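You operate a simulated robot arm through the tools that you are given. There is no shell and no other tool.

Carry out the task below with a simulated two-armed robot. There is one attempt and no reset: what you move stays moved.

## Task
Stretch the orange hat on the stretcher to the size on its ticket.
Fine: press Steam once, then turn the dial up; wait for the green lamp, turn the dial back to 54, then set the hat on the white dome.
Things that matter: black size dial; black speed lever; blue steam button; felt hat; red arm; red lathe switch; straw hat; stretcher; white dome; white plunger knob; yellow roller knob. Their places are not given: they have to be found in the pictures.

It is judged by the outcome, as a careful person would: the job done as asked, and still so three seconds after it is handed in. It fails if anything else is knocked over, pushed out of place, dropped, spilled or broken.

## Robot
Two 7-joint arms with fingered hands on one trunk that stands fixed in place. Base frame: the origin is at the foot of the trunk, x ahead of it, y to its left, z up; the work surface is at about z = 0.86. Units: m, degrees, N and s.
The left shoulder is at [0.03, 0.136, 1.205], the right one opposite. Payload 5 kg a hand.
The tool frame of a hand sits at the grasp point between the pads (the TCP): z along the fingers, y along the line on which they close. The tips reach 0.042 m beyond it. The gripper opens to 0.208 m. The gripper's body begins 0.119 m behind the TCP. The gripper is a hand of 4 fingers: y runs from the thumb to the fingers, the wrist lies at [0, 0, -0.332] in the tool frame, and closing takes about 1.5 s.
Orientation is that of the tool frame in the base frame, as a unit quaternion [w, x, y, z]. With the fingers straight down and closing along the base's y, the tool's x points along the base's -x, its y along +y and its z along -z.

## Interface
- The arms move only by the tool servo_tool. It takes "left_targets", "right_targets" or both (then of equal length, played together; a hand with none holds still); each is a list of rows, each an object of numbers (a shift or turn left out is 0, a gripper value left out holds the last): "jaw": the opening, from 0 (shut) to 1 (fully open); "x", "y", "z": the shift along the tool's x, y, z in units of 200 mm (1.0 is 200 mm); "rx", "ry", "rz": the turn, a rotation vector about the tool's x, y, z in units of 180 degrees (1.0 is 180 degrees). In form: [{"jaw": .., "x": .., "y": .., "z": .., "rx": .., "ry": .., "rz": ..}, ...]. A call has 1 to 20 rows; each row is the pose to reach, as a shift and turn from the pose commanded when the call began, along the tool's axes at that moment. A call with a number of a shift or a turn outside -1 to 1 is refused whole. A row lasts 0.2 s, in which the tool goes at most 0.05 m and 8.6 degrees; a call with a longer step from one row to the next is refused whole, and so is a gripper value outside its range. Where a pose cannot be reached the arm comes as near as it can. A force on the tool above 40 N (or 10 N above the force at the start of the call, whichever is more), or a blocked arm, ends the call early, and 0.2 s more pass. The fingers move at their own pace (about 0.072 m/s each) and stop on an object; they squeeze with about 30 N. The grip force told is the motor's: it shows also when the fingers shut on nothing. Time passes only in rows, and 0.2 s behind the last, so rows that repeat a pose let the fingers close. It gives the time, the measured TCP pose, the force on the tool (base axes), the opening and the grip force at its end, in the units of the frame above (readings bear some noise), with the torque about the TCP (base axes, N m) and any sound that the robot's microphone picked up.
- Cameras (640 x 400 px; columns grow to the right, rows downward): "scene" is now at [0.0355, 0.0044, 1.9112]; the picture's right is [0.19, -0.98, 0.00], its down [-0.83, -0.16, -0.53] and it looks along [0.53, 0.10, -0.85] (base axes); focal length 366 px, centre (320, 200). "left" rides on the left gripper at [-0.101, 0, -0.145] in its tool frame; the picture's right is [-0.01, -1.00, 0.00], its down [0.82, 0.00, -0.57] and it looks along [0.57, 0.00, 0.82] (tool axes); focal length 261 px, centre (320, 200). "right" rides on the right gripper at [0.101, 0, -0.145] in its tool frame; the picture's right is [0.00, 1.00, 0.00], its down [-0.82, 0.00, -0.57] and it looks along [-0.57, 0.00, 0.82] (tool axes); focal length 261 px, centre (320, 200).
- grab_frame(camera): a new picture of that camera. It takes no simulated time.
- slide_trunk(by): slides the trunk up (or, below 0, down) by that many m; the arms and the scene camera ride with it, the base frame stays. It gives what a move gives, with no picture.
- set_grasp(shape, hand): the hand has 4 fingers and takes this shape, open, in about a second: jaw (thumb against the fingers, like two jaws); tri (thumb and two fingers); tip (a fingertip pinch); poke (one finger out to press); point (the index stretched); flat (the hand flat); cup (the hand cupped); fist (a fist). The gripper value then closes the fingers along that shape, each until it touches; the sizes above hold for jaw. It gives what a move gives, with no picture.
- turn_head(pan, tilt): turns the head with the scene camera to pan (to the left, within 143 degrees either way) and tilt (down, from -29 to 69), counted from straight ahead of the robot. It gives what a move gives.
- measure_at(camera, pixels): for up to 12 pixels [column, row] of the newest picture of that camera ("zoom" is the newest enlarged one), the place [x, y, z] in the base frame of the surface seen there, good to about 0.003 m, but the place of the scene camera against the robot may be out by one fixed shift of up to 0.018 m in any direction. It takes no simulated time.
- inspect(camera, box): a new picture of the part [left, top, right, bottom] of that camera's present view, enlarged. It takes no simulated time.
- finish_job(): hands the job in; it is judged then, once.

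Open the grippers and draw the arms clear of the work before you hand the job in, unless the task says otherwise.

The tools are called after "Emit:" by a JSON object that holds its "api" and its "payload". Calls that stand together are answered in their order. servo_tool: Moves the arms, as the interface text tells. Its arguments: {"type":"object","properties":{"left_targets":{"type":"array"},"right_targets":{"type":"array"}},"required":[]} The other tools are called the same way: slide_trunk (by) slides the trunk up or down; set_grasp (shape, hand) gives the hand a shape; turn_head (pan, tilt) turns the head that bears the scene camera; grab_frame (camera) takes a picture; measure_at (camera, pixels) gives the place of the surface under pixels of a picture; inspect (camera, box) takes an enlarged picture of a part of a camera's view; finish_job () hands the job in.

At the start:

```text
time: 0.0
left_tool_pos: [0.5973, 0.5481, 1.2295]
left_ee_rot: [0.0, -0.001, 1.0, 0.0]
left_force: [-0.2, 0.8, 1.1]
left_ft_torque: [-0.02, -0.03, 0.02]
left_width: 0.208
left_gripper_force: 0.0
left_shape: jaw
right_tool_pos: [0.7583, -0.176, 1.3052]
right_ee_rot: [0.0, -0.001, 1.0, 0.0]
right_force: [-0.3, -0.3, -0.3]
right_ft_torque: [0.06, 0.02, -0.01]
right_width: 0.208
right_gripper_force: 0.0
right_shape: jaw
trunk travel left (down, up): [-0.225, 0.265]
head pan, tilt: [10.8, 57.7]
```

scene: 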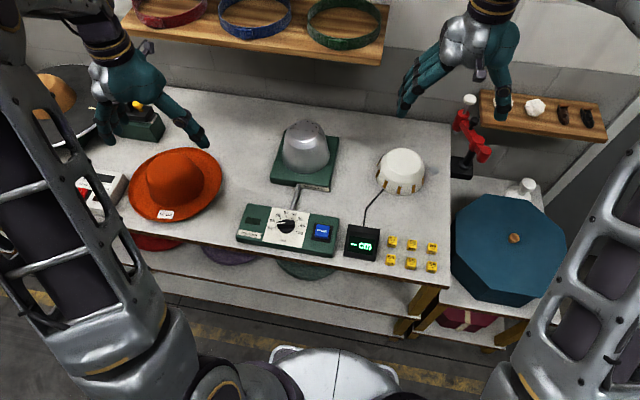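
right: 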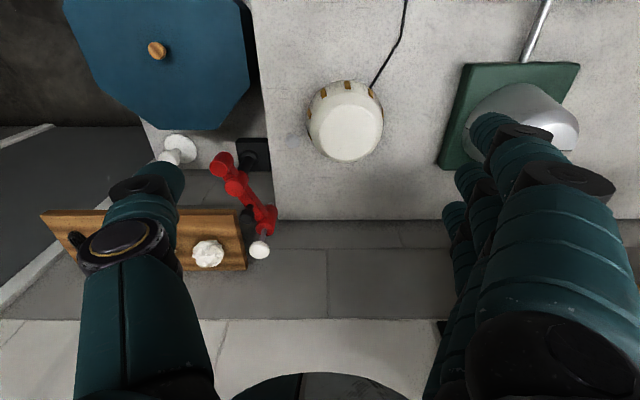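
left: 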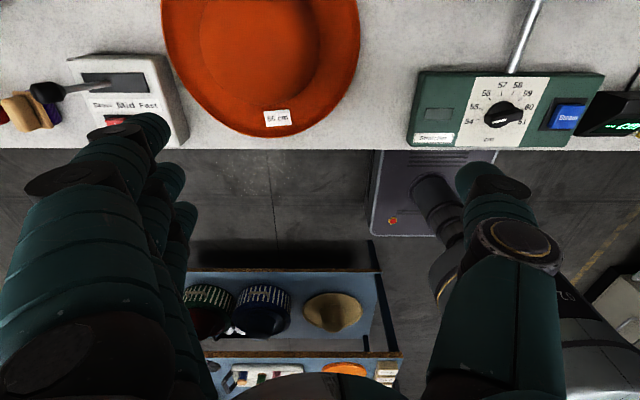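

The scene shows the orange hat at about (175,185) with a ticket at (165,214), the stretcher (silver dome) at (305,148), its control box at (288,230), and the white dome at (400,170). I take enlarged pictures to read the ticket and dial.

Emit:
{"api": "inspect", "payload": {"camera": "scene", "box": [120, 140, 230, 230]}}

Emit:
{"api": "inspect", "payload": {"camera": "scene", "box": [230, 110, 450, 280]}}

Emit:
{"api": "inspect", "payload": {"camera": "left", "box": [400, 50, 640, 170]}}

Emit:
{"api": "inspect", "payload": {"camera": "left", "box": [240, 90, 320, 140]}}

```text
4.44 times, centred on (175, 185) of scene
```

zoom: 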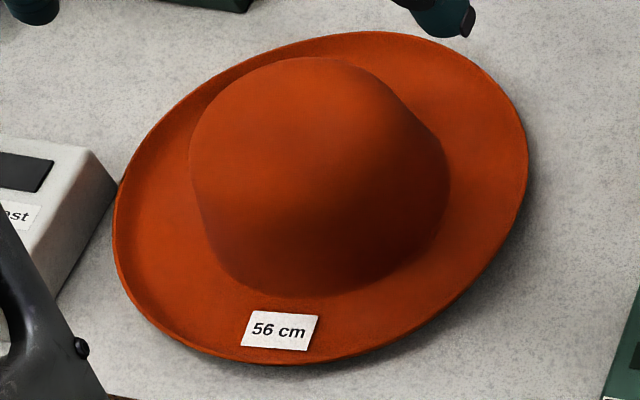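

```text
2.35 times, centred on (340, 195) of scene
```

zoom: 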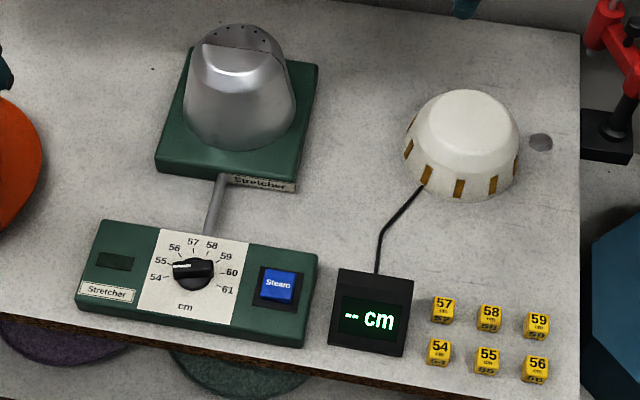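

```text
2.67 times, centred on (520, 110) of left
```

zoom: 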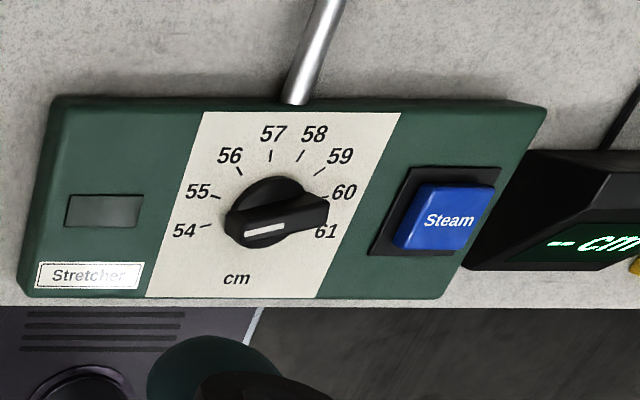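

```text
8.00 times, centred on (280, 115) of left
```

zoom: 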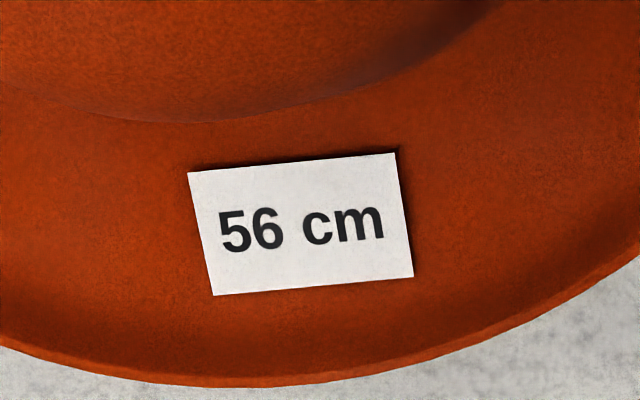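

The ticket reads 56 cm and the dial points at 54. Next I measure the places of the hat, the stretcher, the dial, the button and the white dome.

Emit:
{"api": "grab_frame", "payload": {"camera": "scene"}}

Emit:
{"api": "measure_at", "payload": {"camera": "scene", "pixels": [[172, 162], [172, 180], [130, 190], [221, 175], [165, 222], [190, 150], [165, 214], [305, 130], [303, 122], [297, 165], [275, 180], [330, 190]]}}

Emit:
{"api": "measure_at", "payload": {"camera": "scene", "pixels": [[286, 226], [322, 231], [253, 220], [402, 160], [402, 175], [378, 172], [424, 172], [340, 212], [365, 243], [238, 236], [338, 244], [350, 150]]}}

```text
taken
```

scene: 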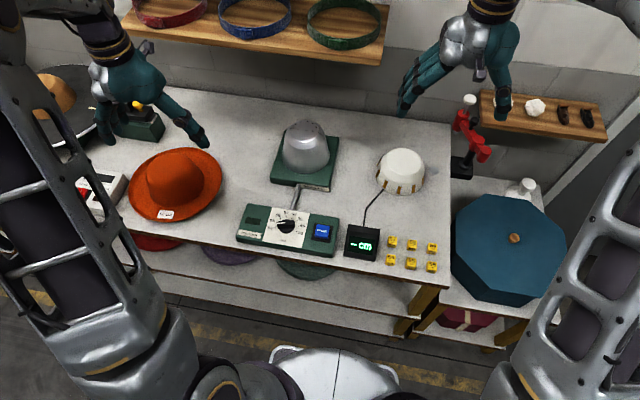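

```text
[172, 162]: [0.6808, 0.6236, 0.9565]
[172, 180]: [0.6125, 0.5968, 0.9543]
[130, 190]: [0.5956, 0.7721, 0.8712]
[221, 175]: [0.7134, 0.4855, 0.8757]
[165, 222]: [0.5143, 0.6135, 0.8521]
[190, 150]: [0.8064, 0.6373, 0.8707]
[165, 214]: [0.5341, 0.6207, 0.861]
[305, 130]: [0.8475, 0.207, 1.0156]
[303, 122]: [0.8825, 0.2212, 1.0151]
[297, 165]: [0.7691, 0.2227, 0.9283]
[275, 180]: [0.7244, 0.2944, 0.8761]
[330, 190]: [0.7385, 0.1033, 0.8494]
```

```text
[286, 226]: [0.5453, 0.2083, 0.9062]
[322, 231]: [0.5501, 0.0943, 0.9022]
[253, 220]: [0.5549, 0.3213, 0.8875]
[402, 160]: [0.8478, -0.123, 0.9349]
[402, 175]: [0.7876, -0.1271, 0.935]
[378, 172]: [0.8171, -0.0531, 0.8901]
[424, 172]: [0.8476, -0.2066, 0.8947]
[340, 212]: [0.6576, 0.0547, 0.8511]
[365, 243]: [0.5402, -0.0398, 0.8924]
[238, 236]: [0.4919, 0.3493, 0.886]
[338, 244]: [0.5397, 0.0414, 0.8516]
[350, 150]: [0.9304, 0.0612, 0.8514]
```

The table measures z≈0.851 in the scene camera against about 0.86 known, so there is a fixed shift. I measure the same features (ticket, dial, Steam button, rod) with the left hand camera and the white dome with the right to find that shift.

Emit:
{"api": "grab_frame", "payload": {"camera": "left"}}

Emit:
{"api": "grab_frame", "payload": {"camera": "right"}}

Emit:
{"api": "measure_at", "payload": {"camera": "left", "pixels": [[277, 118], [503, 115], [566, 117], [412, 142], [420, 72], [603, 75], [590, 130], [380, 100], [270, 50], [432, 115], [205, 90], [350, 70]]}}

Emit:
{"api": "measure_at", "payload": {"camera": "right", "pixels": [[345, 130], [345, 157], [308, 120], [382, 130], [345, 85], [467, 66], [578, 65], [440, 165], [520, 110], [272, 215], [350, 40], [400, 180]]}}

Emit:
{"api": "measure_at", "payload": {"camera": "scene", "pixels": [[165, 214], [286, 226], [322, 231], [236, 240], [252, 204], [339, 218], [332, 257], [445, 285], [335, 137], [286, 133], [271, 181], [329, 190]]}}

```text
taken
```

left: 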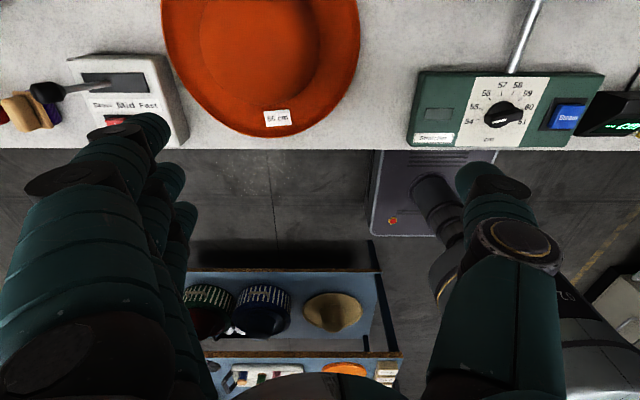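

```text
taken
```

right: 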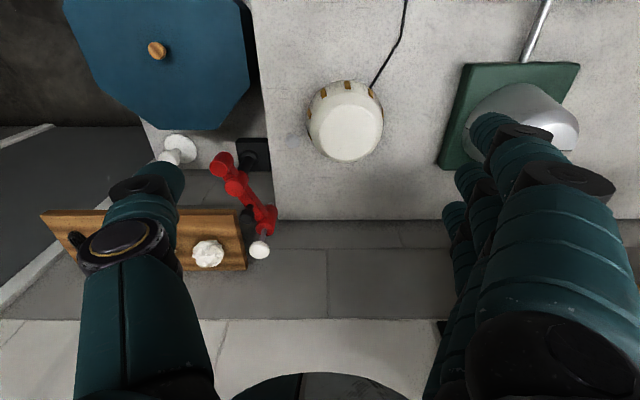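

```text
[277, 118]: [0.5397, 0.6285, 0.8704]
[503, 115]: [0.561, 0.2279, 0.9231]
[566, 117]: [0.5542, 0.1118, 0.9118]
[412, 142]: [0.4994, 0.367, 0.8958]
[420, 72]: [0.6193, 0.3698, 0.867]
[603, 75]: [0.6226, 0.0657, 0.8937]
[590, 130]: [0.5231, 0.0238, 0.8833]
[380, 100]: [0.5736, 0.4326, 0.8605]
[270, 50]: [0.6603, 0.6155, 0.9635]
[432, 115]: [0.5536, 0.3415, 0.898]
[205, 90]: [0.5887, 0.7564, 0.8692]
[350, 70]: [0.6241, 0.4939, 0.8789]
```

```text
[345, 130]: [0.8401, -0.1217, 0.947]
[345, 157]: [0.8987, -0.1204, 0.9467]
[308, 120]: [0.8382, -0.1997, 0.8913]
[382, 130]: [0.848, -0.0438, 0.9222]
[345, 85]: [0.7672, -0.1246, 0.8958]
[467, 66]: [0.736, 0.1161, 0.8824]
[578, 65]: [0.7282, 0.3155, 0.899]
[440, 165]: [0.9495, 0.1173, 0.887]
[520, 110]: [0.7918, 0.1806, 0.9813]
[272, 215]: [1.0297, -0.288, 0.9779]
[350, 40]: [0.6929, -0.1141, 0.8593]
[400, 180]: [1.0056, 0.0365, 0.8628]
```

```text
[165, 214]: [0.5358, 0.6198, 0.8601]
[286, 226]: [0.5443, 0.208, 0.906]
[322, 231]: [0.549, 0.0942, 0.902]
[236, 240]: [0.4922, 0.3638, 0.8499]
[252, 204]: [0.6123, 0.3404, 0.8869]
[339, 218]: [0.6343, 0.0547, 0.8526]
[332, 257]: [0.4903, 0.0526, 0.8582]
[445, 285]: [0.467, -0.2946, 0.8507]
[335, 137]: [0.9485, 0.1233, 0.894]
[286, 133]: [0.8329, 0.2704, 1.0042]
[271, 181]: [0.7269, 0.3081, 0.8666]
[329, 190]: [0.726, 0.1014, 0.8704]
```

The hand cameras read about (+0.005, +0.012, +0.010) m beyond the scene camera, so that is the shift. I move the left hand forward over the hat to see its whole outline from close above.

Emit:
{"api": "servo_tool", "payload": {"left_targets": [{"x": -0.2, "y": 0.09}, {"x": -0.4, "y": 0.18}, {"x": -0.6, "y": 0.27}, {"x": -0.75, "y": 0.35}, {"x": -0.75, "y": 0.35}]}}

Emit:
{"api": "grab_frame", "payload": {"camera": "left"}}

Emit:
{"api": "grab_frame", "payload": {"camera": "scene"}}

```text
time: 1.2
left_tool_pos: [0.7464, 0.6182, 1.2324]
left_ee_rot: [0.001, 0.001, 1.0, 0.0]
left_force: [-0.6, 0.2, 0.8]
left_ft_torque: [0.03, -0.1, -0.01]
left_width: 0.2079
left_gripper_force: 0.1
left_shape: jaw
right_tool_pos: [0.7571, -0.1751, 1.3064]
right_ee_rot: [0.0, 0.0, 1.0, 0.0]
right_force: [-1.0, -0.2, 0.1]
right_ft_torque: [0.05, -0.12, 0.04]
right_width: 0.2077
right_gripper_force: 0.0
right_shape: jaw
trunk travel left (down, up): [-0.225, 0.265]
head pan, tilt: [10.8, 57.7]
```

```text
taken
```

left: 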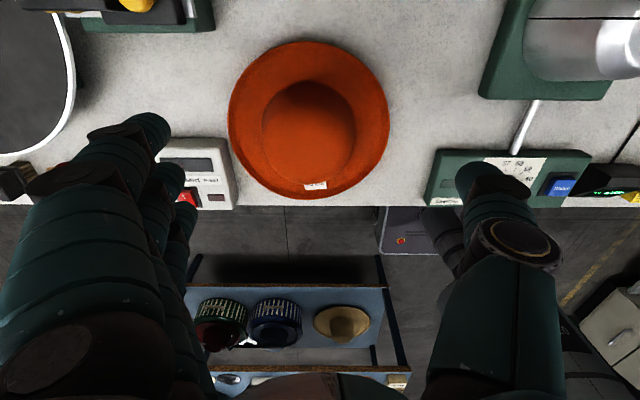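

```text
taken
```

scene: 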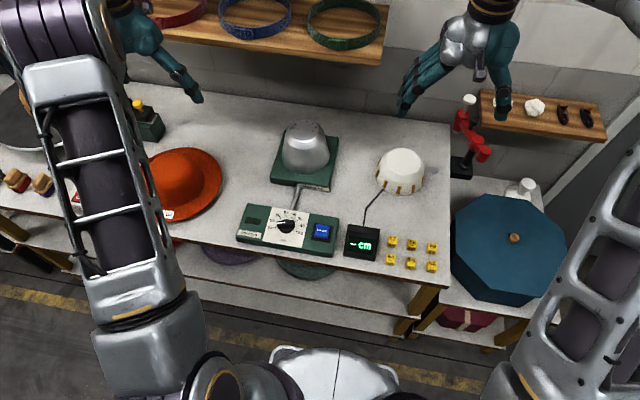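

The whole hat is visible in the left picture (brim from about (228,120) to (389,120), crown around (308,130)). I enlarge it and measure brim and crown points.

Emit:
{"api": "inspect", "payload": {"camera": "left", "box": [220, 30, 400, 210]}}

Emit:
{"api": "measure_at", "payload": {"camera": "left", "pixels": [[308, 44], [232, 105], [386, 110], [310, 195], [308, 85], [308, 120], [308, 145], [270, 120], [345, 120], [308, 170], [260, 60], [360, 170]]}}

```text
2.22 times, centred on (310, 120) of left
```

zoom: 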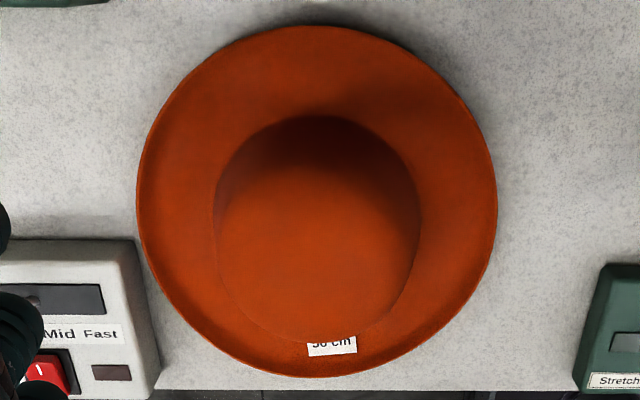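

```text
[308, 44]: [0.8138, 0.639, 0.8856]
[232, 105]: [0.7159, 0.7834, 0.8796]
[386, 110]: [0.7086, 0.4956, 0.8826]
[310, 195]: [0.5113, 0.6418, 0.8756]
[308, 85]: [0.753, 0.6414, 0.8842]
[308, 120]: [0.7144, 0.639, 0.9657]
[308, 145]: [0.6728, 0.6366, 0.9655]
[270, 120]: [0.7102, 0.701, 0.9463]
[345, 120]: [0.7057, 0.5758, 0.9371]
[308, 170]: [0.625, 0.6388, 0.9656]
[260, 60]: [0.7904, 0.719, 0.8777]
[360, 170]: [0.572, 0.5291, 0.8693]
```

The hat centre is near (0.665, 0.639) with the crown top at z≈0.966 and crown width about 0.17 m, which fits the jaw. Before grasping, I move the left hand over toward the stretcher to survey the silver dome, the dial box and the white dome accurately.

Emit:
{"api": "servo_tool", "payload": {"left_targets": [{"x": -0.1, "y": -0.2}, {"x": -0.2, "y": -0.4}, {"x": -0.3, "y": -0.6}, {"x": -0.4, "y": -0.8}, {"x": -0.5, "y": -1.0}]}}

Emit:
{"api": "servo_tool", "payload": {"left_targets": [{"y": -0.22}, {"y": -0.44}, {"y": -0.66}, {"y": -0.88}, {"y": -0.88}]}}

Emit:
{"api": "grab_frame", "payload": {"camera": "left"}}

```text
time: 2.4
left_tool_pos: [0.8353, 0.4343, 1.2287]
left_ee_rot: [-0.008, -0.009, 1.0, 0.006]
left_force: [-20.8, 7.9, 5.5]
left_ft_torque: [-0.06, -1.69, 2.29]
left_width: 0.208
left_gripper_force: 0.0
left_shape: jaw
right_tool_pos: [0.757, -0.1753, 1.3071]
right_ee_rot: [0.002, 0.001, 1.0, -0.001]
right_force: [0.5, 0.6, 0.4]
right_ft_torque: [0.02, 0.02, 0.0]
right_width: 0.2078
right_gripper_force: 0.0
right_shape: jaw
trunk travel left (down, up): [-0.225, 0.265]
head pan, tilt: [10.8, 57.7]
stopped in row 5 (left hand): the force on the tool passed its limit at 48 N (the readings are from after the stop); the commanded pose is now the measured one
```

```text
time: 3.1
left_tool_pos: [0.8357, 0.3518, 1.226]
left_ee_rot: [-0.01, -0.012, 1.0, 0.007]
left_force: [-27.1, 3.8, 7.3]
left_ft_torque: [0.51, -2.32, 2.6]
left_width: 0.2079
left_gripper_force: 0.0
left_shape: jaw
right_tool_pos: [0.7562, -0.1825, 1.3053]
right_ee_rot: [0.0, 0.003, 1.0, 0.0]
right_force: [0.2, -1.9, -0.5]
right_ft_torque: [0.13, 0.12, 0.02]
right_width: 0.2079
right_gripper_force: 0.0
right_shape: jaw
trunk travel left (down, up): [-0.225, 0.265]
head pan, tilt: [10.8, 57.7]
stopped in row 3 (left hand): the force on the tool passed its limit at 42 N (the readings are from after the stop); the commanded pose is now the measured one
```

```text
taken
```

left: 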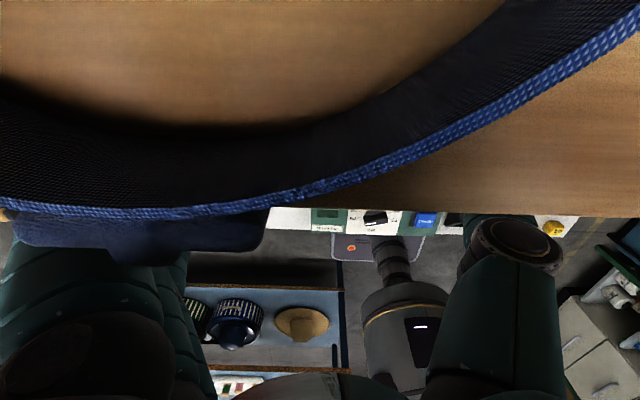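

The left hand ran into the shelf at the back with the hat bands: the blue ring fills the left picture and a force of −27 N in x is reported. I look at the scene before backing off.

Emit:
{"api": "turn_head", "payload": {"pan": 10.8, "tilt": 40}}

Emit:
{"api": "grab_frame", "payload": {"camera": "scene"}}

Emit:
{"api": "inspect", "payload": {"camera": "left", "box": [0, 0, 320, 280]}}

```text
time: 3.9
left_tool_pos: [0.8359, 0.3515, 1.2265]
left_ee_rot: [-0.009, -0.011, 1.0, 0.006]
left_force: [-31.6, 3.5, 6.5]
left_ft_torque: [0.45, -2.55, 2.91]
left_width: 0.2076
left_gripper_force: 0.0
left_shape: jaw
right_tool_pos: [0.7559, -0.1792, 1.3069]
right_ee_rot: [0.001, 0.001, 1.0, 0.0]
right_force: [-0.9, 0.9, -0.2]
right_ft_torque: [0.02, -0.01, -0.02]
right_width: 0.2078
right_gripper_force: 0.0
right_shape: jaw
trunk travel left (down, up): [-0.225, 0.265]
head pan, tilt: [10.8, 40.0]
```

```text
taken
```

scene: 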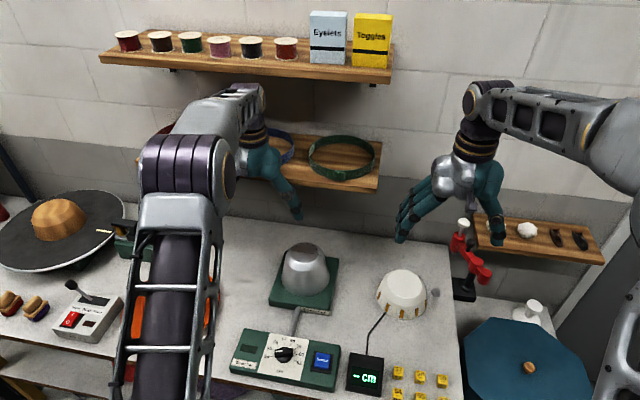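

```text
1.43 times, centred on (160, 140) of left
```

zoom: 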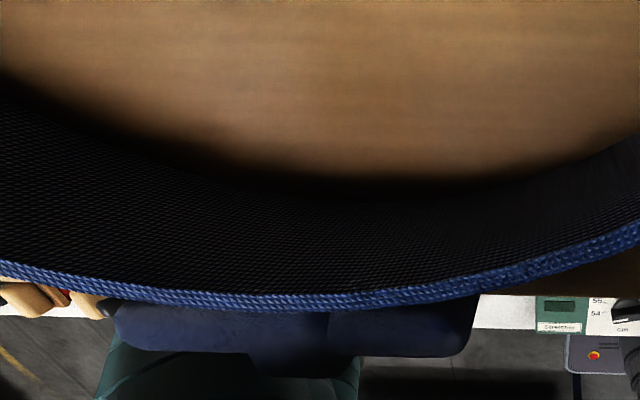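

The hand is pressed against the front of the shelf beside the blue band. I back straight away from it (tool +x, base −x) and then look at the shelf.

Emit:
{"api": "servo_tool", "payload": {"left_targets": [{"x": 0.1}, {"x": 0.25}, {"x": 0.45}, {"x": 0.65}, {"x": 0.85}, {"x": 0.85}]}}

Emit:
{"api": "grab_frame", "payload": {"camera": "scene"}}

Emit:
{"api": "grab_frame", "payload": {"camera": "left"}}

```text
time: 5.3
left_tool_pos: [0.6731, 0.348, 1.2286]
left_ee_rot: [-0.01, -0.01, 1.0, 0.006]
left_force: [1.2, -0.6, -0.7]
left_ft_torque: [0.01, 0.16, -0.03]
left_width: 0.2079
left_gripper_force: 0.0
left_shape: jaw
right_tool_pos: [0.7598, -0.1772, 1.3036]
right_ee_rot: [0.0, 0.001, 1.0, 0.0]
right_force: [0.6, -0.7, -0.3]
right_ft_torque: [0.01, 0.13, 0.01]
right_width: 0.2078
right_gripper_force: 0.0
right_shape: jaw
trunk travel left (down, up): [-0.225, 0.265]
head pan, tilt: [10.8, 40.0]
```

```text
taken
```

scene: 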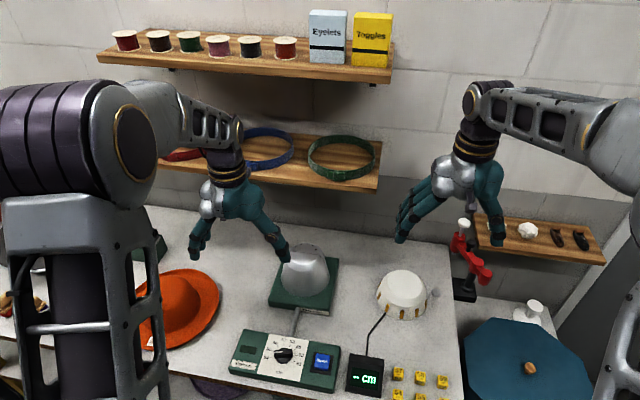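

```text
taken
```

left: 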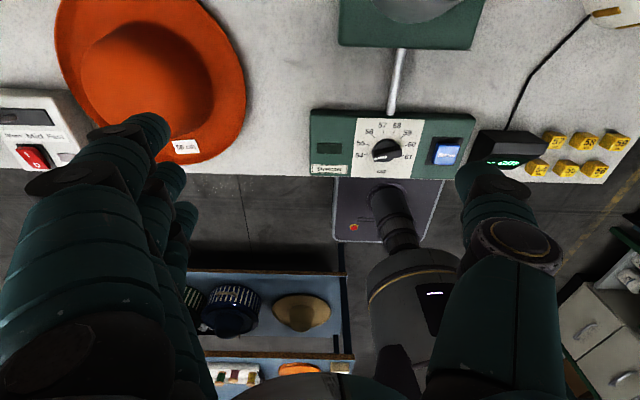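

The bands are still on the shelf. I move the left hand a little back and left so that I can see the shelf fully, and measure the shelf edge so I can stay clear.

Emit:
{"api": "inspect", "payload": {"camera": "scene", "box": [130, 110, 400, 210]}}

Emit:
{"api": "measure_at", "payload": {"camera": "scene", "pixels": [[378, 187], [340, 185], [300, 180], [268, 165], [288, 152], [248, 134], [345, 178], [345, 137], [310, 155], [375, 160], [170, 170], [180, 155]]}}

```text
2.37 times, centred on (265, 160) of scene
```

zoom: 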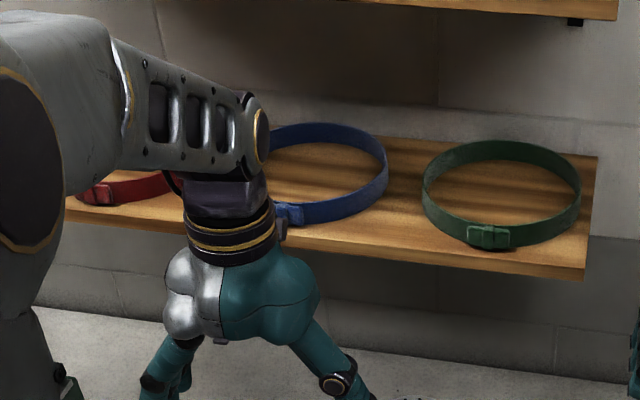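

```text
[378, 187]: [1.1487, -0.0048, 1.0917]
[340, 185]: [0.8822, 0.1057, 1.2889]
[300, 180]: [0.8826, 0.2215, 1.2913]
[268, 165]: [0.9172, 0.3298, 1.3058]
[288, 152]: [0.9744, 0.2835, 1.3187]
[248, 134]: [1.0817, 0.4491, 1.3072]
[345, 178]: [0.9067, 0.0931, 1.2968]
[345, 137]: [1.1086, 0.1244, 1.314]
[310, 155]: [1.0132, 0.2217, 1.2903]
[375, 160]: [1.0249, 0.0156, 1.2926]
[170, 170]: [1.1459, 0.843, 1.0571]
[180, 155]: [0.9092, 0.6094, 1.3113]
```

The shelf's front edge is at x≈0.887, top z≈1.30, so my vertical hand would foul it over the stretcher; I will use a tilted hand there. I turn the head back to the first view to compare the bands with the opening picture.

Emit:
{"api": "turn_head", "payload": {"pan": 10.8, "tilt": 57.7}}

Emit:
{"api": "grab_frame", "payload": {"camera": "scene"}}

Emit:
{"api": "inspect", "payload": {"camera": "scene", "box": [110, 0, 400, 100]}}

Emit:
{"api": "inspect", "payload": {"camera": "scene", "box": [260, 110, 350, 200]}}

```text
time: 6.1
left_tool_pos: [0.6697, 0.3486, 1.2301]
left_ee_rot: [-0.008, -0.011, 1.0, 0.005]
left_force: [1.0, 0.4, -0.3]
left_ft_torque: [0.04, -0.01, 0.0]
left_width: 0.2079
left_gripper_force: 0.0
left_shape: jaw
right_tool_pos: [0.7582, -0.1777, 1.3051]
right_ee_rot: [0.0, 0.001, 1.0, 0.0]
right_force: [0.1, 0.5, 0.6]
right_ft_torque: [0.0, -0.04, 0.0]
right_width: 0.2079
right_gripper_force: 0.0
right_shape: jaw
trunk travel left (down, up): [-0.225, 0.265]
head pan, tilt: [10.8, 57.7]
```

```text
taken
```

scene: 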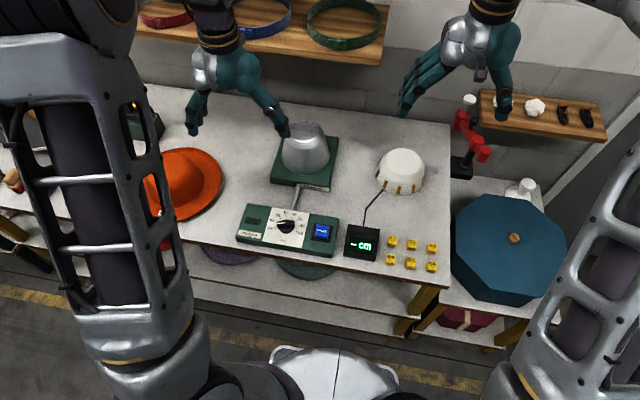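

```text
2.21 times, centred on (255, 50) of scene
```

zoom: 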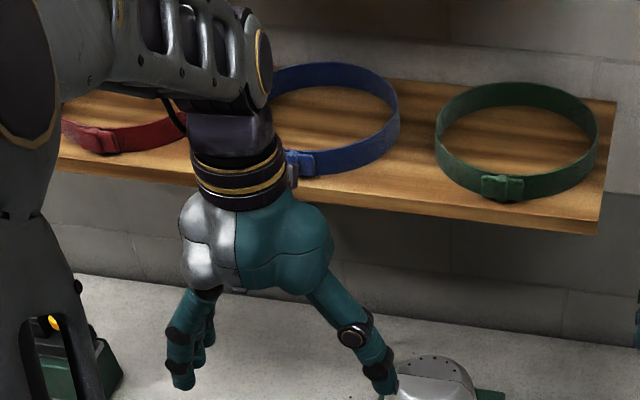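

```text
4.44 times, centred on (305, 155) of scene
```

zoom: 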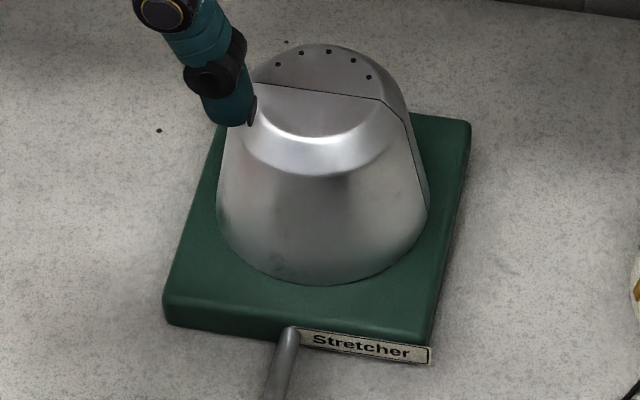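

The bands look unmoved (blue right edge still near (291,10)). Now I measure the stretcher dome in the enlarged picture: base rim, top edge and plate.

Emit:
{"api": "measure_at", "payload": {"camera": "zoom", "pixels": [[325, 280], [325, 292], [222, 225], [424, 218], [320, 120], [320, 90], [325, 60], [255, 105], [380, 105], [290, 170], [168, 300], [455, 130]]}}

Emit:
{"api": "inspect", "payload": {"camera": "scene", "box": [360, 130, 450, 210]}}

Emit:
{"api": "measure_at", "payload": {"camera": "zoom", "pixels": [[250, 130], [320, 100], [330, 180], [410, 130], [330, 280], [200, 220], [460, 220], [330, 60], [190, 190], [470, 190], [320, 300], [230, 270]]}}

```text
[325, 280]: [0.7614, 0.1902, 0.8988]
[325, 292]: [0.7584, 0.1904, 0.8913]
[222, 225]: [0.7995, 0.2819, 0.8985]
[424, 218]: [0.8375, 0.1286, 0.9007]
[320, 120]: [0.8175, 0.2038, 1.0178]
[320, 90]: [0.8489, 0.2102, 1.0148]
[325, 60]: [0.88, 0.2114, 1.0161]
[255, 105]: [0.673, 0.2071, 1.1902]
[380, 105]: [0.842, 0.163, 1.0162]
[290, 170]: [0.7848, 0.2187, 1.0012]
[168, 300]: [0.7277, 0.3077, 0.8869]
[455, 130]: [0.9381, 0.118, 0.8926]
```

```text
5.00 times, centred on (405, 170) of scene
```

zoom: 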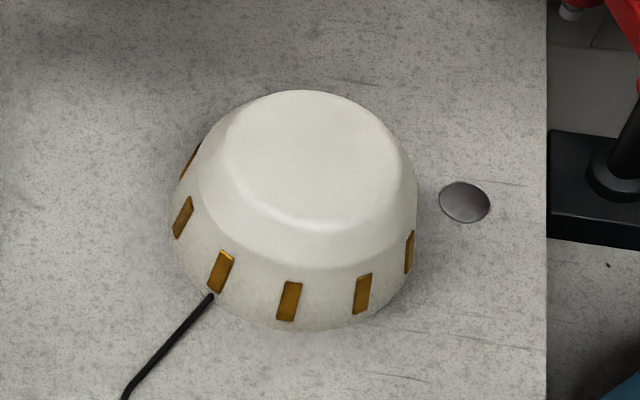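

```text
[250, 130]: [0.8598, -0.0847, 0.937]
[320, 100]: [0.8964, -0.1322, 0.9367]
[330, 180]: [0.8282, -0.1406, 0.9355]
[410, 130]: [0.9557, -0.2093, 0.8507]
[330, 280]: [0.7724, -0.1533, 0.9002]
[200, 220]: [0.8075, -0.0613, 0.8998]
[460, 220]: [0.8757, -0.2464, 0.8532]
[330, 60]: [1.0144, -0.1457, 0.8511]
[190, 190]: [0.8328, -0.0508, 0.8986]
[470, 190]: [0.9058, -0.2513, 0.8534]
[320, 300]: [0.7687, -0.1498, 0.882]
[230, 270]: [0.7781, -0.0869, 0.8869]
```

The plate spans about y 0.116–0.315, x 0.73–0.95, so the stretcher centre is near (0.845, 0.218). I enlarge the right camera's view of both domes to pin down their centres in the accurate frame.

Emit:
{"api": "inspect", "payload": {"camera": "right", "box": [285, 65, 405, 175]}}

Emit:
{"api": "measure_at", "payload": {"camera": "zoom", "pixels": [[320, 345], [320, 200], [320, 180], [250, 250], [400, 250], [230, 200], [425, 200], [330, 105], [320, 130], [205, 200], [445, 230], [330, 340]]}}

```text
3.64 times, centred on (345, 120) of right
```

zoom: 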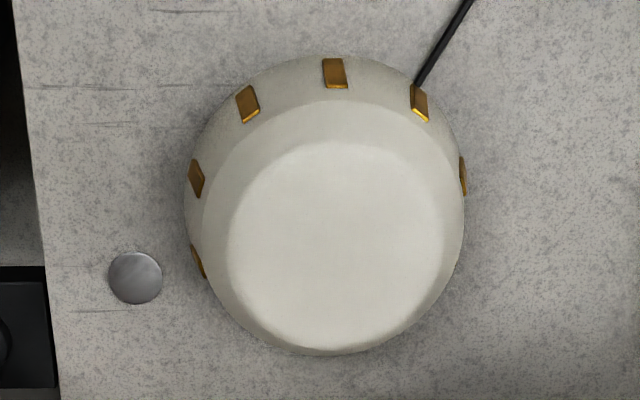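

```text
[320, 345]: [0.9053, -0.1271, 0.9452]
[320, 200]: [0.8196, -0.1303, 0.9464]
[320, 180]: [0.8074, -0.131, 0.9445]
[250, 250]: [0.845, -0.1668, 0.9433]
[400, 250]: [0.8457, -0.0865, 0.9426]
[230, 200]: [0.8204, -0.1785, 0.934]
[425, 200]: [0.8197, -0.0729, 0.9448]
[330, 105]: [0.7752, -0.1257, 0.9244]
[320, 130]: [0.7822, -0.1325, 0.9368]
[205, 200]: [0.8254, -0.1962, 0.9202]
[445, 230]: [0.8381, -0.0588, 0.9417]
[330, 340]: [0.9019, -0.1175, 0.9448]
```

The white dome's centre is at (0.847, −0.121) with its top at z≈0.946. I now send the left hand back toward the hat and bring the right hand across (pulled back from the shelf) to view the stretcher.

Emit:
{"api": "servo_tool", "payload": {"left_targets": [{"y": 0.2}, {"y": 0.4}, {"y": 0.6}, {"y": 0.8}, {"y": 1.0}], "right_targets": [{"x": 0.08, "y": 0.2}, {"x": 0.16, "y": 0.4}, {"x": 0.24, "y": 0.6}, {"x": 0.32, "y": 0.8}, {"x": 0.4, "y": 1.0}]}}

Emit:
{"api": "servo_tool", "payload": {"left_targets": [{"y": 0.1, "ry": -0.04}, {"y": 0.2, "ry": -0.08}, {"y": 0.3, "ry": -0.12}, {"y": 0.45, "ry": -0.1667}, {"y": 0.45, "ry": -0.1667}], "right_targets": [{"y": 0.2}, {"y": 0.4}, {"y": 0.6}, {"y": 0.65}, {"y": 0.65}]}}

Emit:
{"api": "grab_frame", "payload": {"camera": "right"}}

Emit:
{"api": "grab_frame", "payload": {"camera": "scene"}}

```text
time: 7.3
left_tool_pos: [0.6679, 0.5508, 1.2307]
left_ee_rot: [-0.01, -0.009, 1.0, 0.004]
left_force: [-0.2, 1.7, -0.6]
left_ft_torque: [-0.13, 0.07, 0.02]
left_width: 0.2078
left_gripper_force: 0.1
left_shape: jaw
right_tool_pos: [0.6777, 0.0248, 1.3051]
right_ee_rot: [-0.001, 0.001, 1.0, -0.002]
right_force: [-0.6, 1.3, -0.3]
right_ft_torque: [-0.16, 0.03, 0.0]
right_width: 0.2082
right_gripper_force: 0.1
right_shape: jaw
trunk travel left (down, up): [-0.225, 0.265]
head pan, tilt: [10.8, 57.7]
```

```text
time: 8.5
left_tool_pos: [0.6654, 0.6367, 1.2322]
left_ee_rot: [0.251, -0.007, 0.968, 0.008]
left_force: [0.2, -1.3, 1.2]
left_ft_torque: [0.15, 0.11, 0.07]
left_width: 0.2079
left_gripper_force: 0.1
left_shape: jaw
right_tool_pos: [0.6798, 0.1492, 1.3059]
right_ee_rot: [0.0, 0.002, 1.0, 0.0]
right_force: [0.3, -0.6, 0.5]
right_ft_torque: [0.14, 0.09, -0.02]
right_width: 0.2078
right_gripper_force: 0.1
right_shape: jaw
trunk travel left (down, up): [-0.225, 0.265]
head pan, tilt: [10.8, 57.7]
```

```text
taken
```

right: 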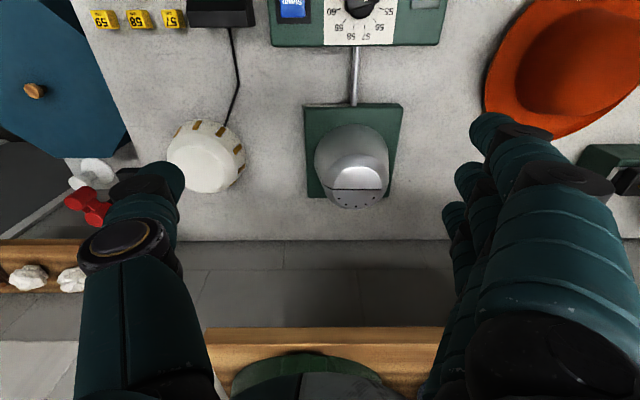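

```text
taken
```

scene: 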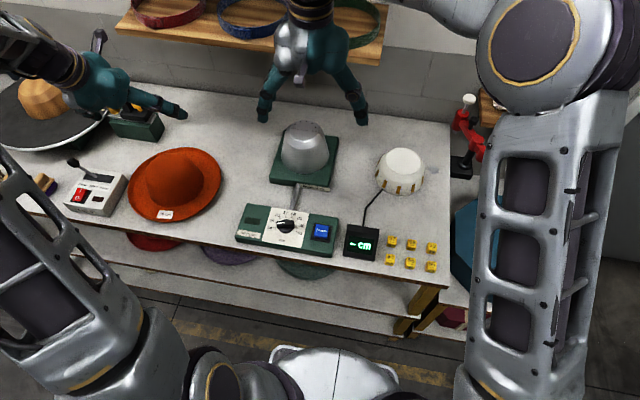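

The right camera shows the stretcher unobstructed at (352,165). I enlarge and measure the dome and the dial box from here.

Emit:
{"api": "inspect", "payload": {"camera": "right", "box": [295, 95, 415, 215]}}

Emit:
{"api": "measure_at", "payload": {"camera": "zoom", "pixels": [[160, 30], [470, 30], [200, 320], [330, 290], [330, 320], [330, 240], [265, 240], [400, 240], [320, 170], [225, 200], [430, 200], [330, 110]]}}

Emit:
{"api": "inspect", "payload": {"camera": "right", "box": [265, 0, 455, 60]}}

```text
3.33 times, centred on (355, 155) of right
```

zoom: 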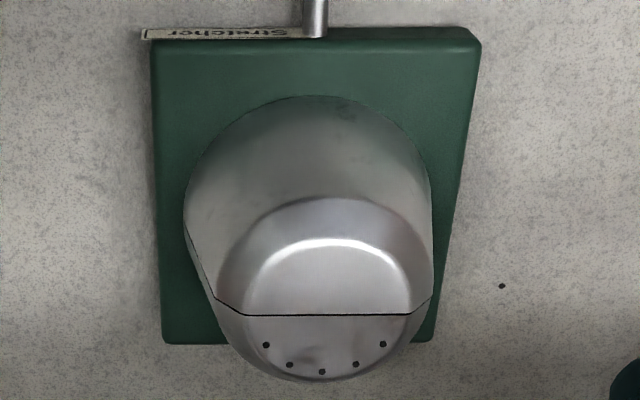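

```text
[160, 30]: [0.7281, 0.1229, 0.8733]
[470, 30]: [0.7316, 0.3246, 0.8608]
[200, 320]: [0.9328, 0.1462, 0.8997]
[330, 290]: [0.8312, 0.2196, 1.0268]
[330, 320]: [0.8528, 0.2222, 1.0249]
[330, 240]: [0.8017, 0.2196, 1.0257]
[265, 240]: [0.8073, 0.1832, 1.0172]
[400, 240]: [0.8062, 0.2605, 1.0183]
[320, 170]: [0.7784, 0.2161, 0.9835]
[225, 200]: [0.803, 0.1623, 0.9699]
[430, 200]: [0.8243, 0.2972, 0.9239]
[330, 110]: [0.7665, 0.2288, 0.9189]
```

```text
3.37 times, centred on (360, 30) of right
```

zoom: 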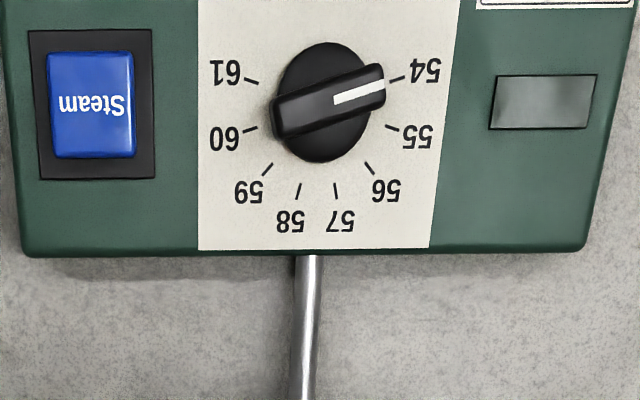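

The stretcher dome centre is at (0.849, 0.220), top z≈1.026, and the dial has 30° steps with 54→56 clockwise. I descend the tilted left hand 0.2 m toward the hat and move the right hand out of the way.

Emit:
{"api": "servo_tool", "payload": {"left_targets": [{"x": 0.1, "z": 0.18}, {"x": 0.2, "z": 0.36}, {"x": 0.3, "z": 0.54}, {"x": 0.4, "z": 0.72}, {"x": 0.486, "z": 0.874}, {"x": 0.486, "z": 0.874}], "right_targets": [{"y": -0.2}, {"y": -0.4}, {"y": -0.6}, {"y": -0.8}, {"y": -1.0}, {"y": -1.0}]}}

Emit:
{"api": "grab_frame", "payload": {"camera": "left"}}

Emit:
{"api": "grab_frame", "payload": {"camera": "scene"}}

```text
time: 9.9
left_tool_pos: [0.6652, 0.6378, 1.0312]
left_ee_rot: [0.251, -0.008, 0.968, 0.008]
left_force: [0.0, -0.2, -0.4]
left_ft_torque: [0.0, 0.02, 0.0]
left_width: 0.208
left_gripper_force: 0.0
left_shape: jaw
right_tool_pos: [0.6782, -0.0477, 1.3031]
right_ee_rot: [0.0, 0.001, 1.0, -0.001]
right_force: [-0.4, -0.4, 0.3]
right_ft_torque: [-0.01, 0.03, 0.0]
right_width: 0.208
right_gripper_force: 0.1
right_shape: jaw
trunk travel left (down, up): [-0.225, 0.265]
head pan, tilt: [10.8, 57.7]
```

```text
taken
```

left: 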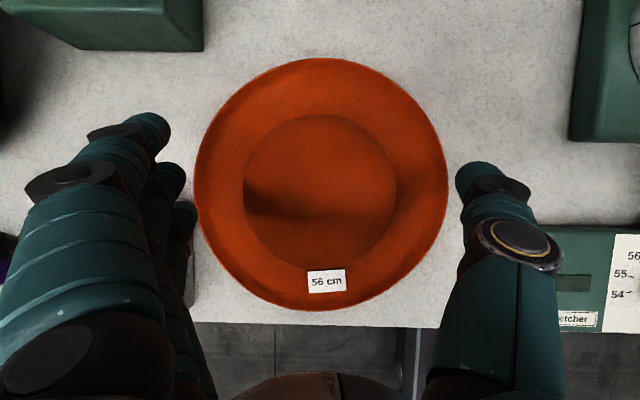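

```text
taken
```

scene: 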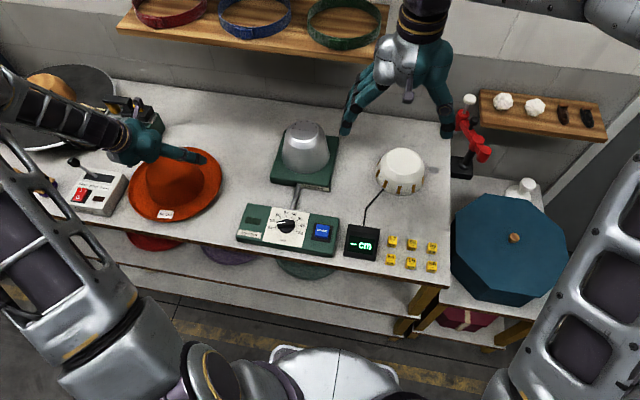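

Blue and red bands look the same as in the opening picture. The hat's crown is centred at about (320,190) between the fingers; I measure it once more from this close view.

Emit:
{"api": "measure_at", "payload": {"camera": "left", "pixels": [[250, 190], [390, 190], [236, 190], [405, 190], [320, 120], [320, 260], [320, 190], [320, 110], [210, 190], [435, 190], [320, 65], [320, 300]]}}

Emit:
{"api": "inspect", "payload": {"camera": "left", "box": [180, 40, 470, 330]}}

```text
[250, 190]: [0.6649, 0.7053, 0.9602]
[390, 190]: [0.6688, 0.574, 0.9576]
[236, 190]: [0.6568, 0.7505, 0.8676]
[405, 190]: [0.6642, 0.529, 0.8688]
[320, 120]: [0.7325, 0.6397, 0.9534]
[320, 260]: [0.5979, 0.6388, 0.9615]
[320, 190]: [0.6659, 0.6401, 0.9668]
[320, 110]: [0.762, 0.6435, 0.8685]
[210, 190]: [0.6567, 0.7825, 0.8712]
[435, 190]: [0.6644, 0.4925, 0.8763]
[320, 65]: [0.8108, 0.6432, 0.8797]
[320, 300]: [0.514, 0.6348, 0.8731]
```

```text
1.38 times, centred on (325, 185) of left
```

zoom: 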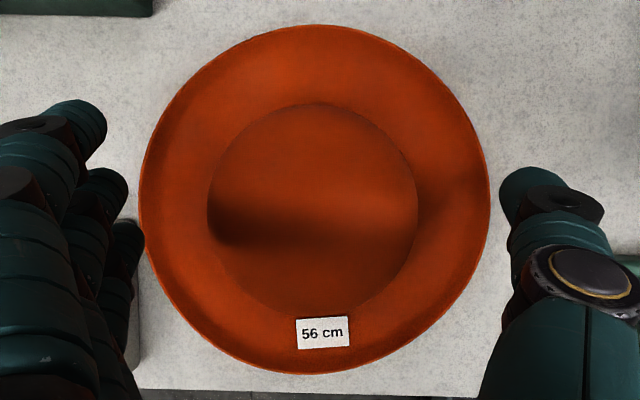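

The hat centre is (0.665, 0.639), brim surface at z≈0.868, so I lower the TCP to z≈0.923, keeping the tips above the brim.

Emit:
{"api": "servo_tool", "payload": {"left_targets": [{"x": 0.087, "y": 0.005, "z": 0.156}, {"x": 0.174, "y": 0.008, "z": 0.312}, {"x": 0.26, "y": 0.008, "z": 0.468}, {"x": 0.26, "y": 0.008, "z": 0.468}], "right_targets": [{"y": -0.2}, {"y": -0.4}, {"y": -0.6}, {"y": -0.6}]}}

Emit:
{"api": "grab_frame", "payload": {"camera": "left"}}

Emit:
{"api": "inspect", "payload": {"camera": "scene", "box": [60, 100, 260, 240]}}

```text
time: 10.9
left_tool_pos: [0.6631, 0.6436, 0.9241]
left_ee_rot: [0.25, -0.009, 0.968, 0.008]
left_force: [-1.2, 0.4, -0.4]
left_ft_torque: [-0.07, -0.06, -0.05]
left_width: 0.2078
left_gripper_force: 0.0
left_shape: jaw
right_tool_pos: [0.6762, -0.1673, 1.3052]
right_ee_rot: [0.0, 0.0, 1.0, 0.0]
right_force: [0.5, 0.3, 0.3]
right_ft_torque: [-0.07, 0.0, -0.03]
right_width: 0.208
right_gripper_force: 0.1
right_shape: jaw
trunk travel left (down, up): [-0.225, 0.265]
head pan, tilt: [10.8, 57.7]
```

```text
taken
```

left: 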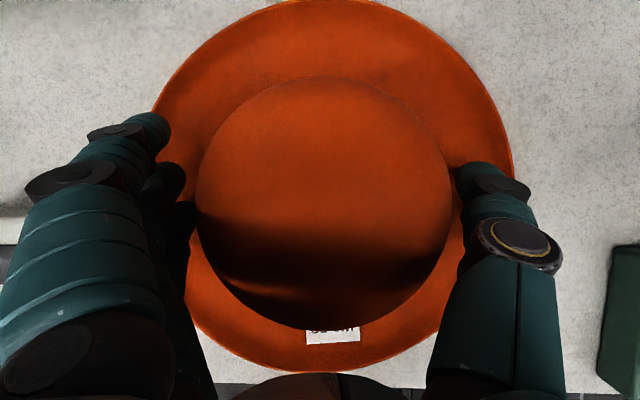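

```text
2.86 times, centred on (160, 170) of scene
```

zoom: 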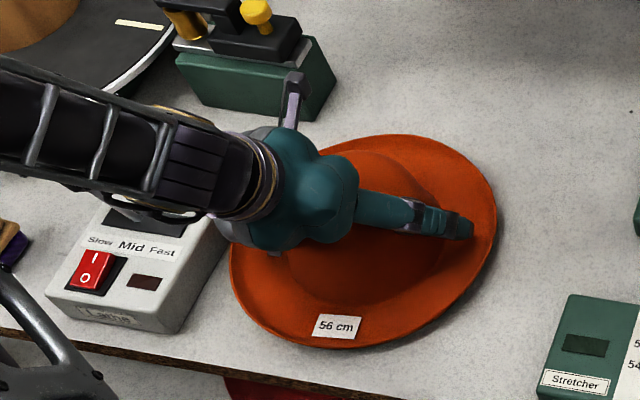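

The fingers straddle the crown with the tips above the brim. I centre by 3 mm and close the jaw on the crown.

Emit:
{"api": "servo_tool", "payload": {"left_targets": [{"y": -0.015, "jaw": 0.9}, {"y": -0.015, "jaw": 0.8}, {"y": -0.015, "jaw": 0.7}, {"y": -0.015, "jaw": 0.6}, {"y": -0.015, "jaw": 0.6}, {"y": -0.015, "jaw": 0.6}, {"y": -0.015, "jaw": 0.6}, {"y": -0.015, "jaw": 0.6}]}}

Emit:
{"api": "grab_frame", "payload": {"camera": "left"}}

```text
time: 12.7
left_tool_pos: [0.6642, 0.6397, 0.9252]
left_ee_rot: [0.251, -0.009, 0.968, 0.008]
left_force: [0.9, 0.0, 0.3]
left_ft_torque: [0.01, 0.04, 0.03]
left_width: 0.1613
left_gripper_force: 30.1
left_shape: jaw
right_tool_pos: [0.6763, -0.1689, 1.3047]
right_ee_rot: [0.0, 0.0, 1.0, -0.001]
right_force: [-0.5, -0.3, 0.1]
right_ft_torque: [0.02, -0.01, -0.02]
right_width: 0.2078
right_gripper_force: 0.0
right_shape: jaw
trunk travel left (down, up): [-0.225, 0.265]
head pan, tilt: [10.8, 57.7]
```

```text
taken
```

left: 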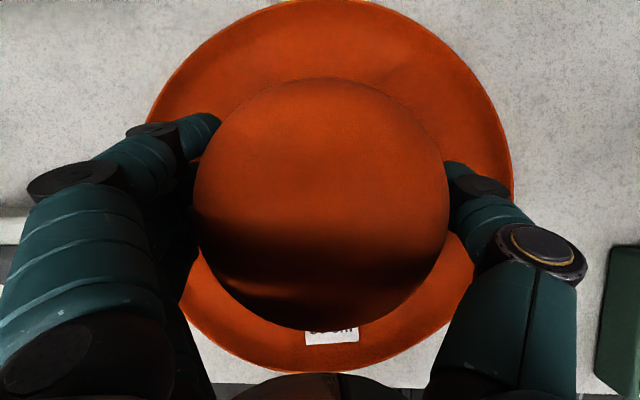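

The jaw stopped at 0.161 m on the crown with 30 N. I lift 6 cm and check the hat comes with the hand.

Emit:
{"api": "servo_tool", "payload": {"left_targets": [{"x": -0.036, "z": -0.066}, {"x": -0.073, "z": -0.131}, {"x": -0.11, "z": -0.197}, {"x": -0.146, "z": -0.262}, {"x": -0.146, "z": -0.262}]}}

Emit:
{"api": "grab_frame", "payload": {"camera": "left"}}

Emit:
{"api": "grab_frame", "payload": {"camera": "scene"}}

```text
time: 13.9
left_tool_pos: [0.6653, 0.6383, 0.9838]
left_ee_rot: [0.249, -0.008, 0.968, 0.008]
left_force: [0.5, 0.7, -1.7]
left_ft_torque: [0.02, 0.04, -0.04]
left_width: 0.1612
left_gripper_force: 29.8
left_shape: jaw
right_tool_pos: [0.6767, -0.1678, 1.3042]
right_ee_rot: [-0.001, 0.0, 1.0, -0.001]
right_force: [-0.3, 0.7, 0.0]
right_ft_torque: [-0.01, 0.01, 0.0]
right_width: 0.2078
right_gripper_force: 0.1
right_shape: jaw
trunk travel left (down, up): [-0.225, 0.265]
head pan, tilt: [10.8, 57.7]
```

```text
taken
```

left: 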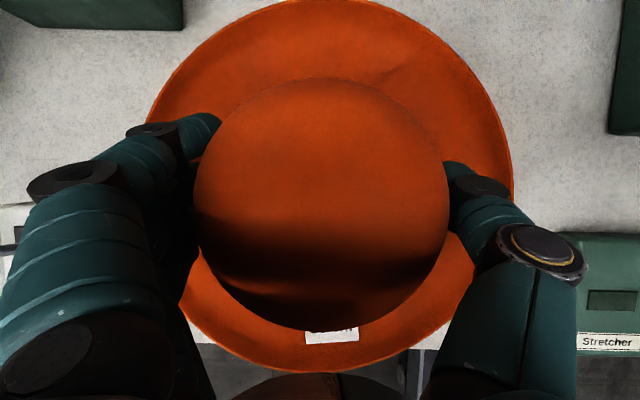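

```text
taken
```

scene: 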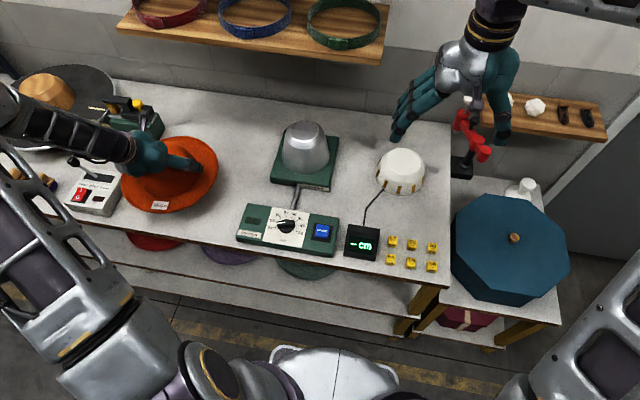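

The hat is level and held (TCP 0.984, brim bottom 6.5 cm below TCP). I raise it to TCP z≈1.12 and begin carrying it to the right.

Emit:
{"api": "servo_tool", "payload": {"left_targets": [{"x": -0.083, "z": -0.149}, {"x": -0.165, "z": -0.297}, {"x": -0.248, "z": -0.446}, {"x": -0.33, "z": -0.594}, {"x": -0.33, "y": -0.2, "z": -0.594}, {"x": -0.33, "y": -0.4, "z": -0.594}, {"x": -0.33, "y": -0.6, "z": -0.594}, {"x": -0.33, "y": -0.8, "z": -0.594}, {"x": -0.33, "y": -1.0, "z": -0.594}, {"x": -0.33, "y": -1.0, "z": -0.594}]}}

Emit:
{"api": "grab_frame", "payload": {"camera": "scene"}}

```text
time: 16.1
left_tool_pos: [0.6678, 0.4413, 1.12]
left_ee_rot: [0.249, -0.01, 0.968, 0.008]
left_force: [0.0, 1.4, -2.2]
left_ft_torque: [-0.12, -0.07, -0.05]
left_width: 0.1613
left_gripper_force: 29.8
left_shape: jaw
right_tool_pos: [0.6758, -0.1658, 1.3046]
right_ee_rot: [0.0, 0.0, 1.0, 0.0]
right_force: [-1.0, 1.0, 0.2]
right_ft_torque: [-0.08, 0.03, -0.01]
right_width: 0.2081
right_gripper_force: 0.1
right_shape: jaw
trunk travel left (down, up): [-0.225, 0.265]
head pan, tilt: [10.8, 57.7]
```

```text
taken
```

scene: 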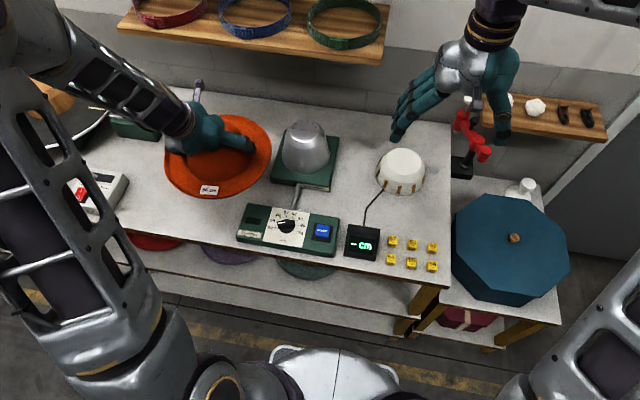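

The hat is at (0.668, 0.441) and clear of the dome (brim bottom at z≈1.055 vs. dome top 1.026). I carry it forward and right over the stretcher.

Emit:
{"api": "servo_tool", "payload": {"left_targets": [{"x": -0.098, "y": -0.125, "z": 0.054}, {"x": -0.196, "y": -0.25, "z": 0.108}, {"x": -0.294, "y": -0.375, "z": 0.162}, {"x": -0.392, "y": -0.5, "z": 0.216}, {"x": -0.49, "y": -0.625, "z": 0.27}, {"x": -0.588, "y": -0.75, "z": 0.324}, {"x": -0.686, "y": -0.875, "z": 0.378}, {"x": -0.77, "y": -1.0, "z": 0.425}, {"x": -0.77, "y": -1.0, "z": 0.425}]}}

Emit:
{"api": "grab_frame", "payload": {"camera": "scene"}}

Emit:
{"api": "grab_frame", "payload": {"camera": "left"}}

```text
time: 18.1
left_tool_pos: [0.8473, 0.2392, 1.117]
left_ee_rot: [0.249, -0.008, 0.968, 0.007]
left_force: [-0.2, 0.7, -0.8]
left_ft_torque: [-0.05, -0.06, 0.0]
left_width: 0.1614
left_gripper_force: 30.0
left_shape: jaw
right_tool_pos: [0.6747, -0.1669, 1.3044]
right_ee_rot: [0.0, 0.001, 1.0, -0.001]
right_force: [1.0, 0.8, 0.5]
right_ft_torque: [-0.06, -0.05, 0.0]
right_width: 0.2079
right_gripper_force: 0.0
right_shape: jaw
trunk travel left (down, up): [-0.225, 0.265]
head pan, tilt: [10.8, 57.7]
```

```text
taken
```

scene: 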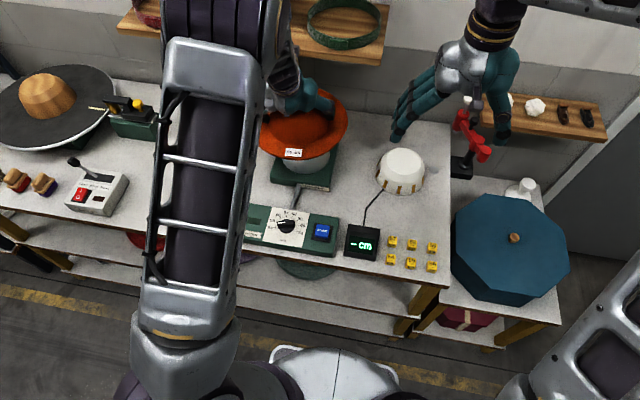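

```text
taken
```

left: 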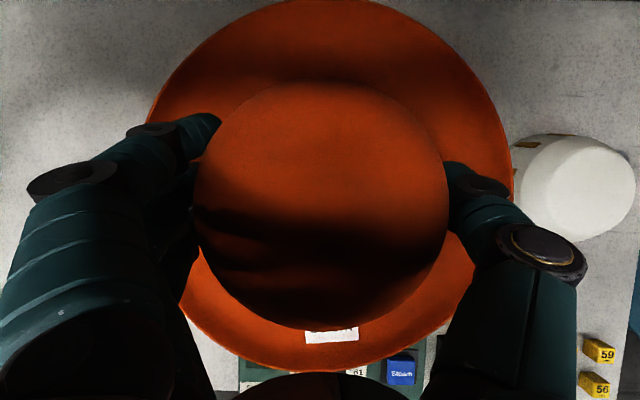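

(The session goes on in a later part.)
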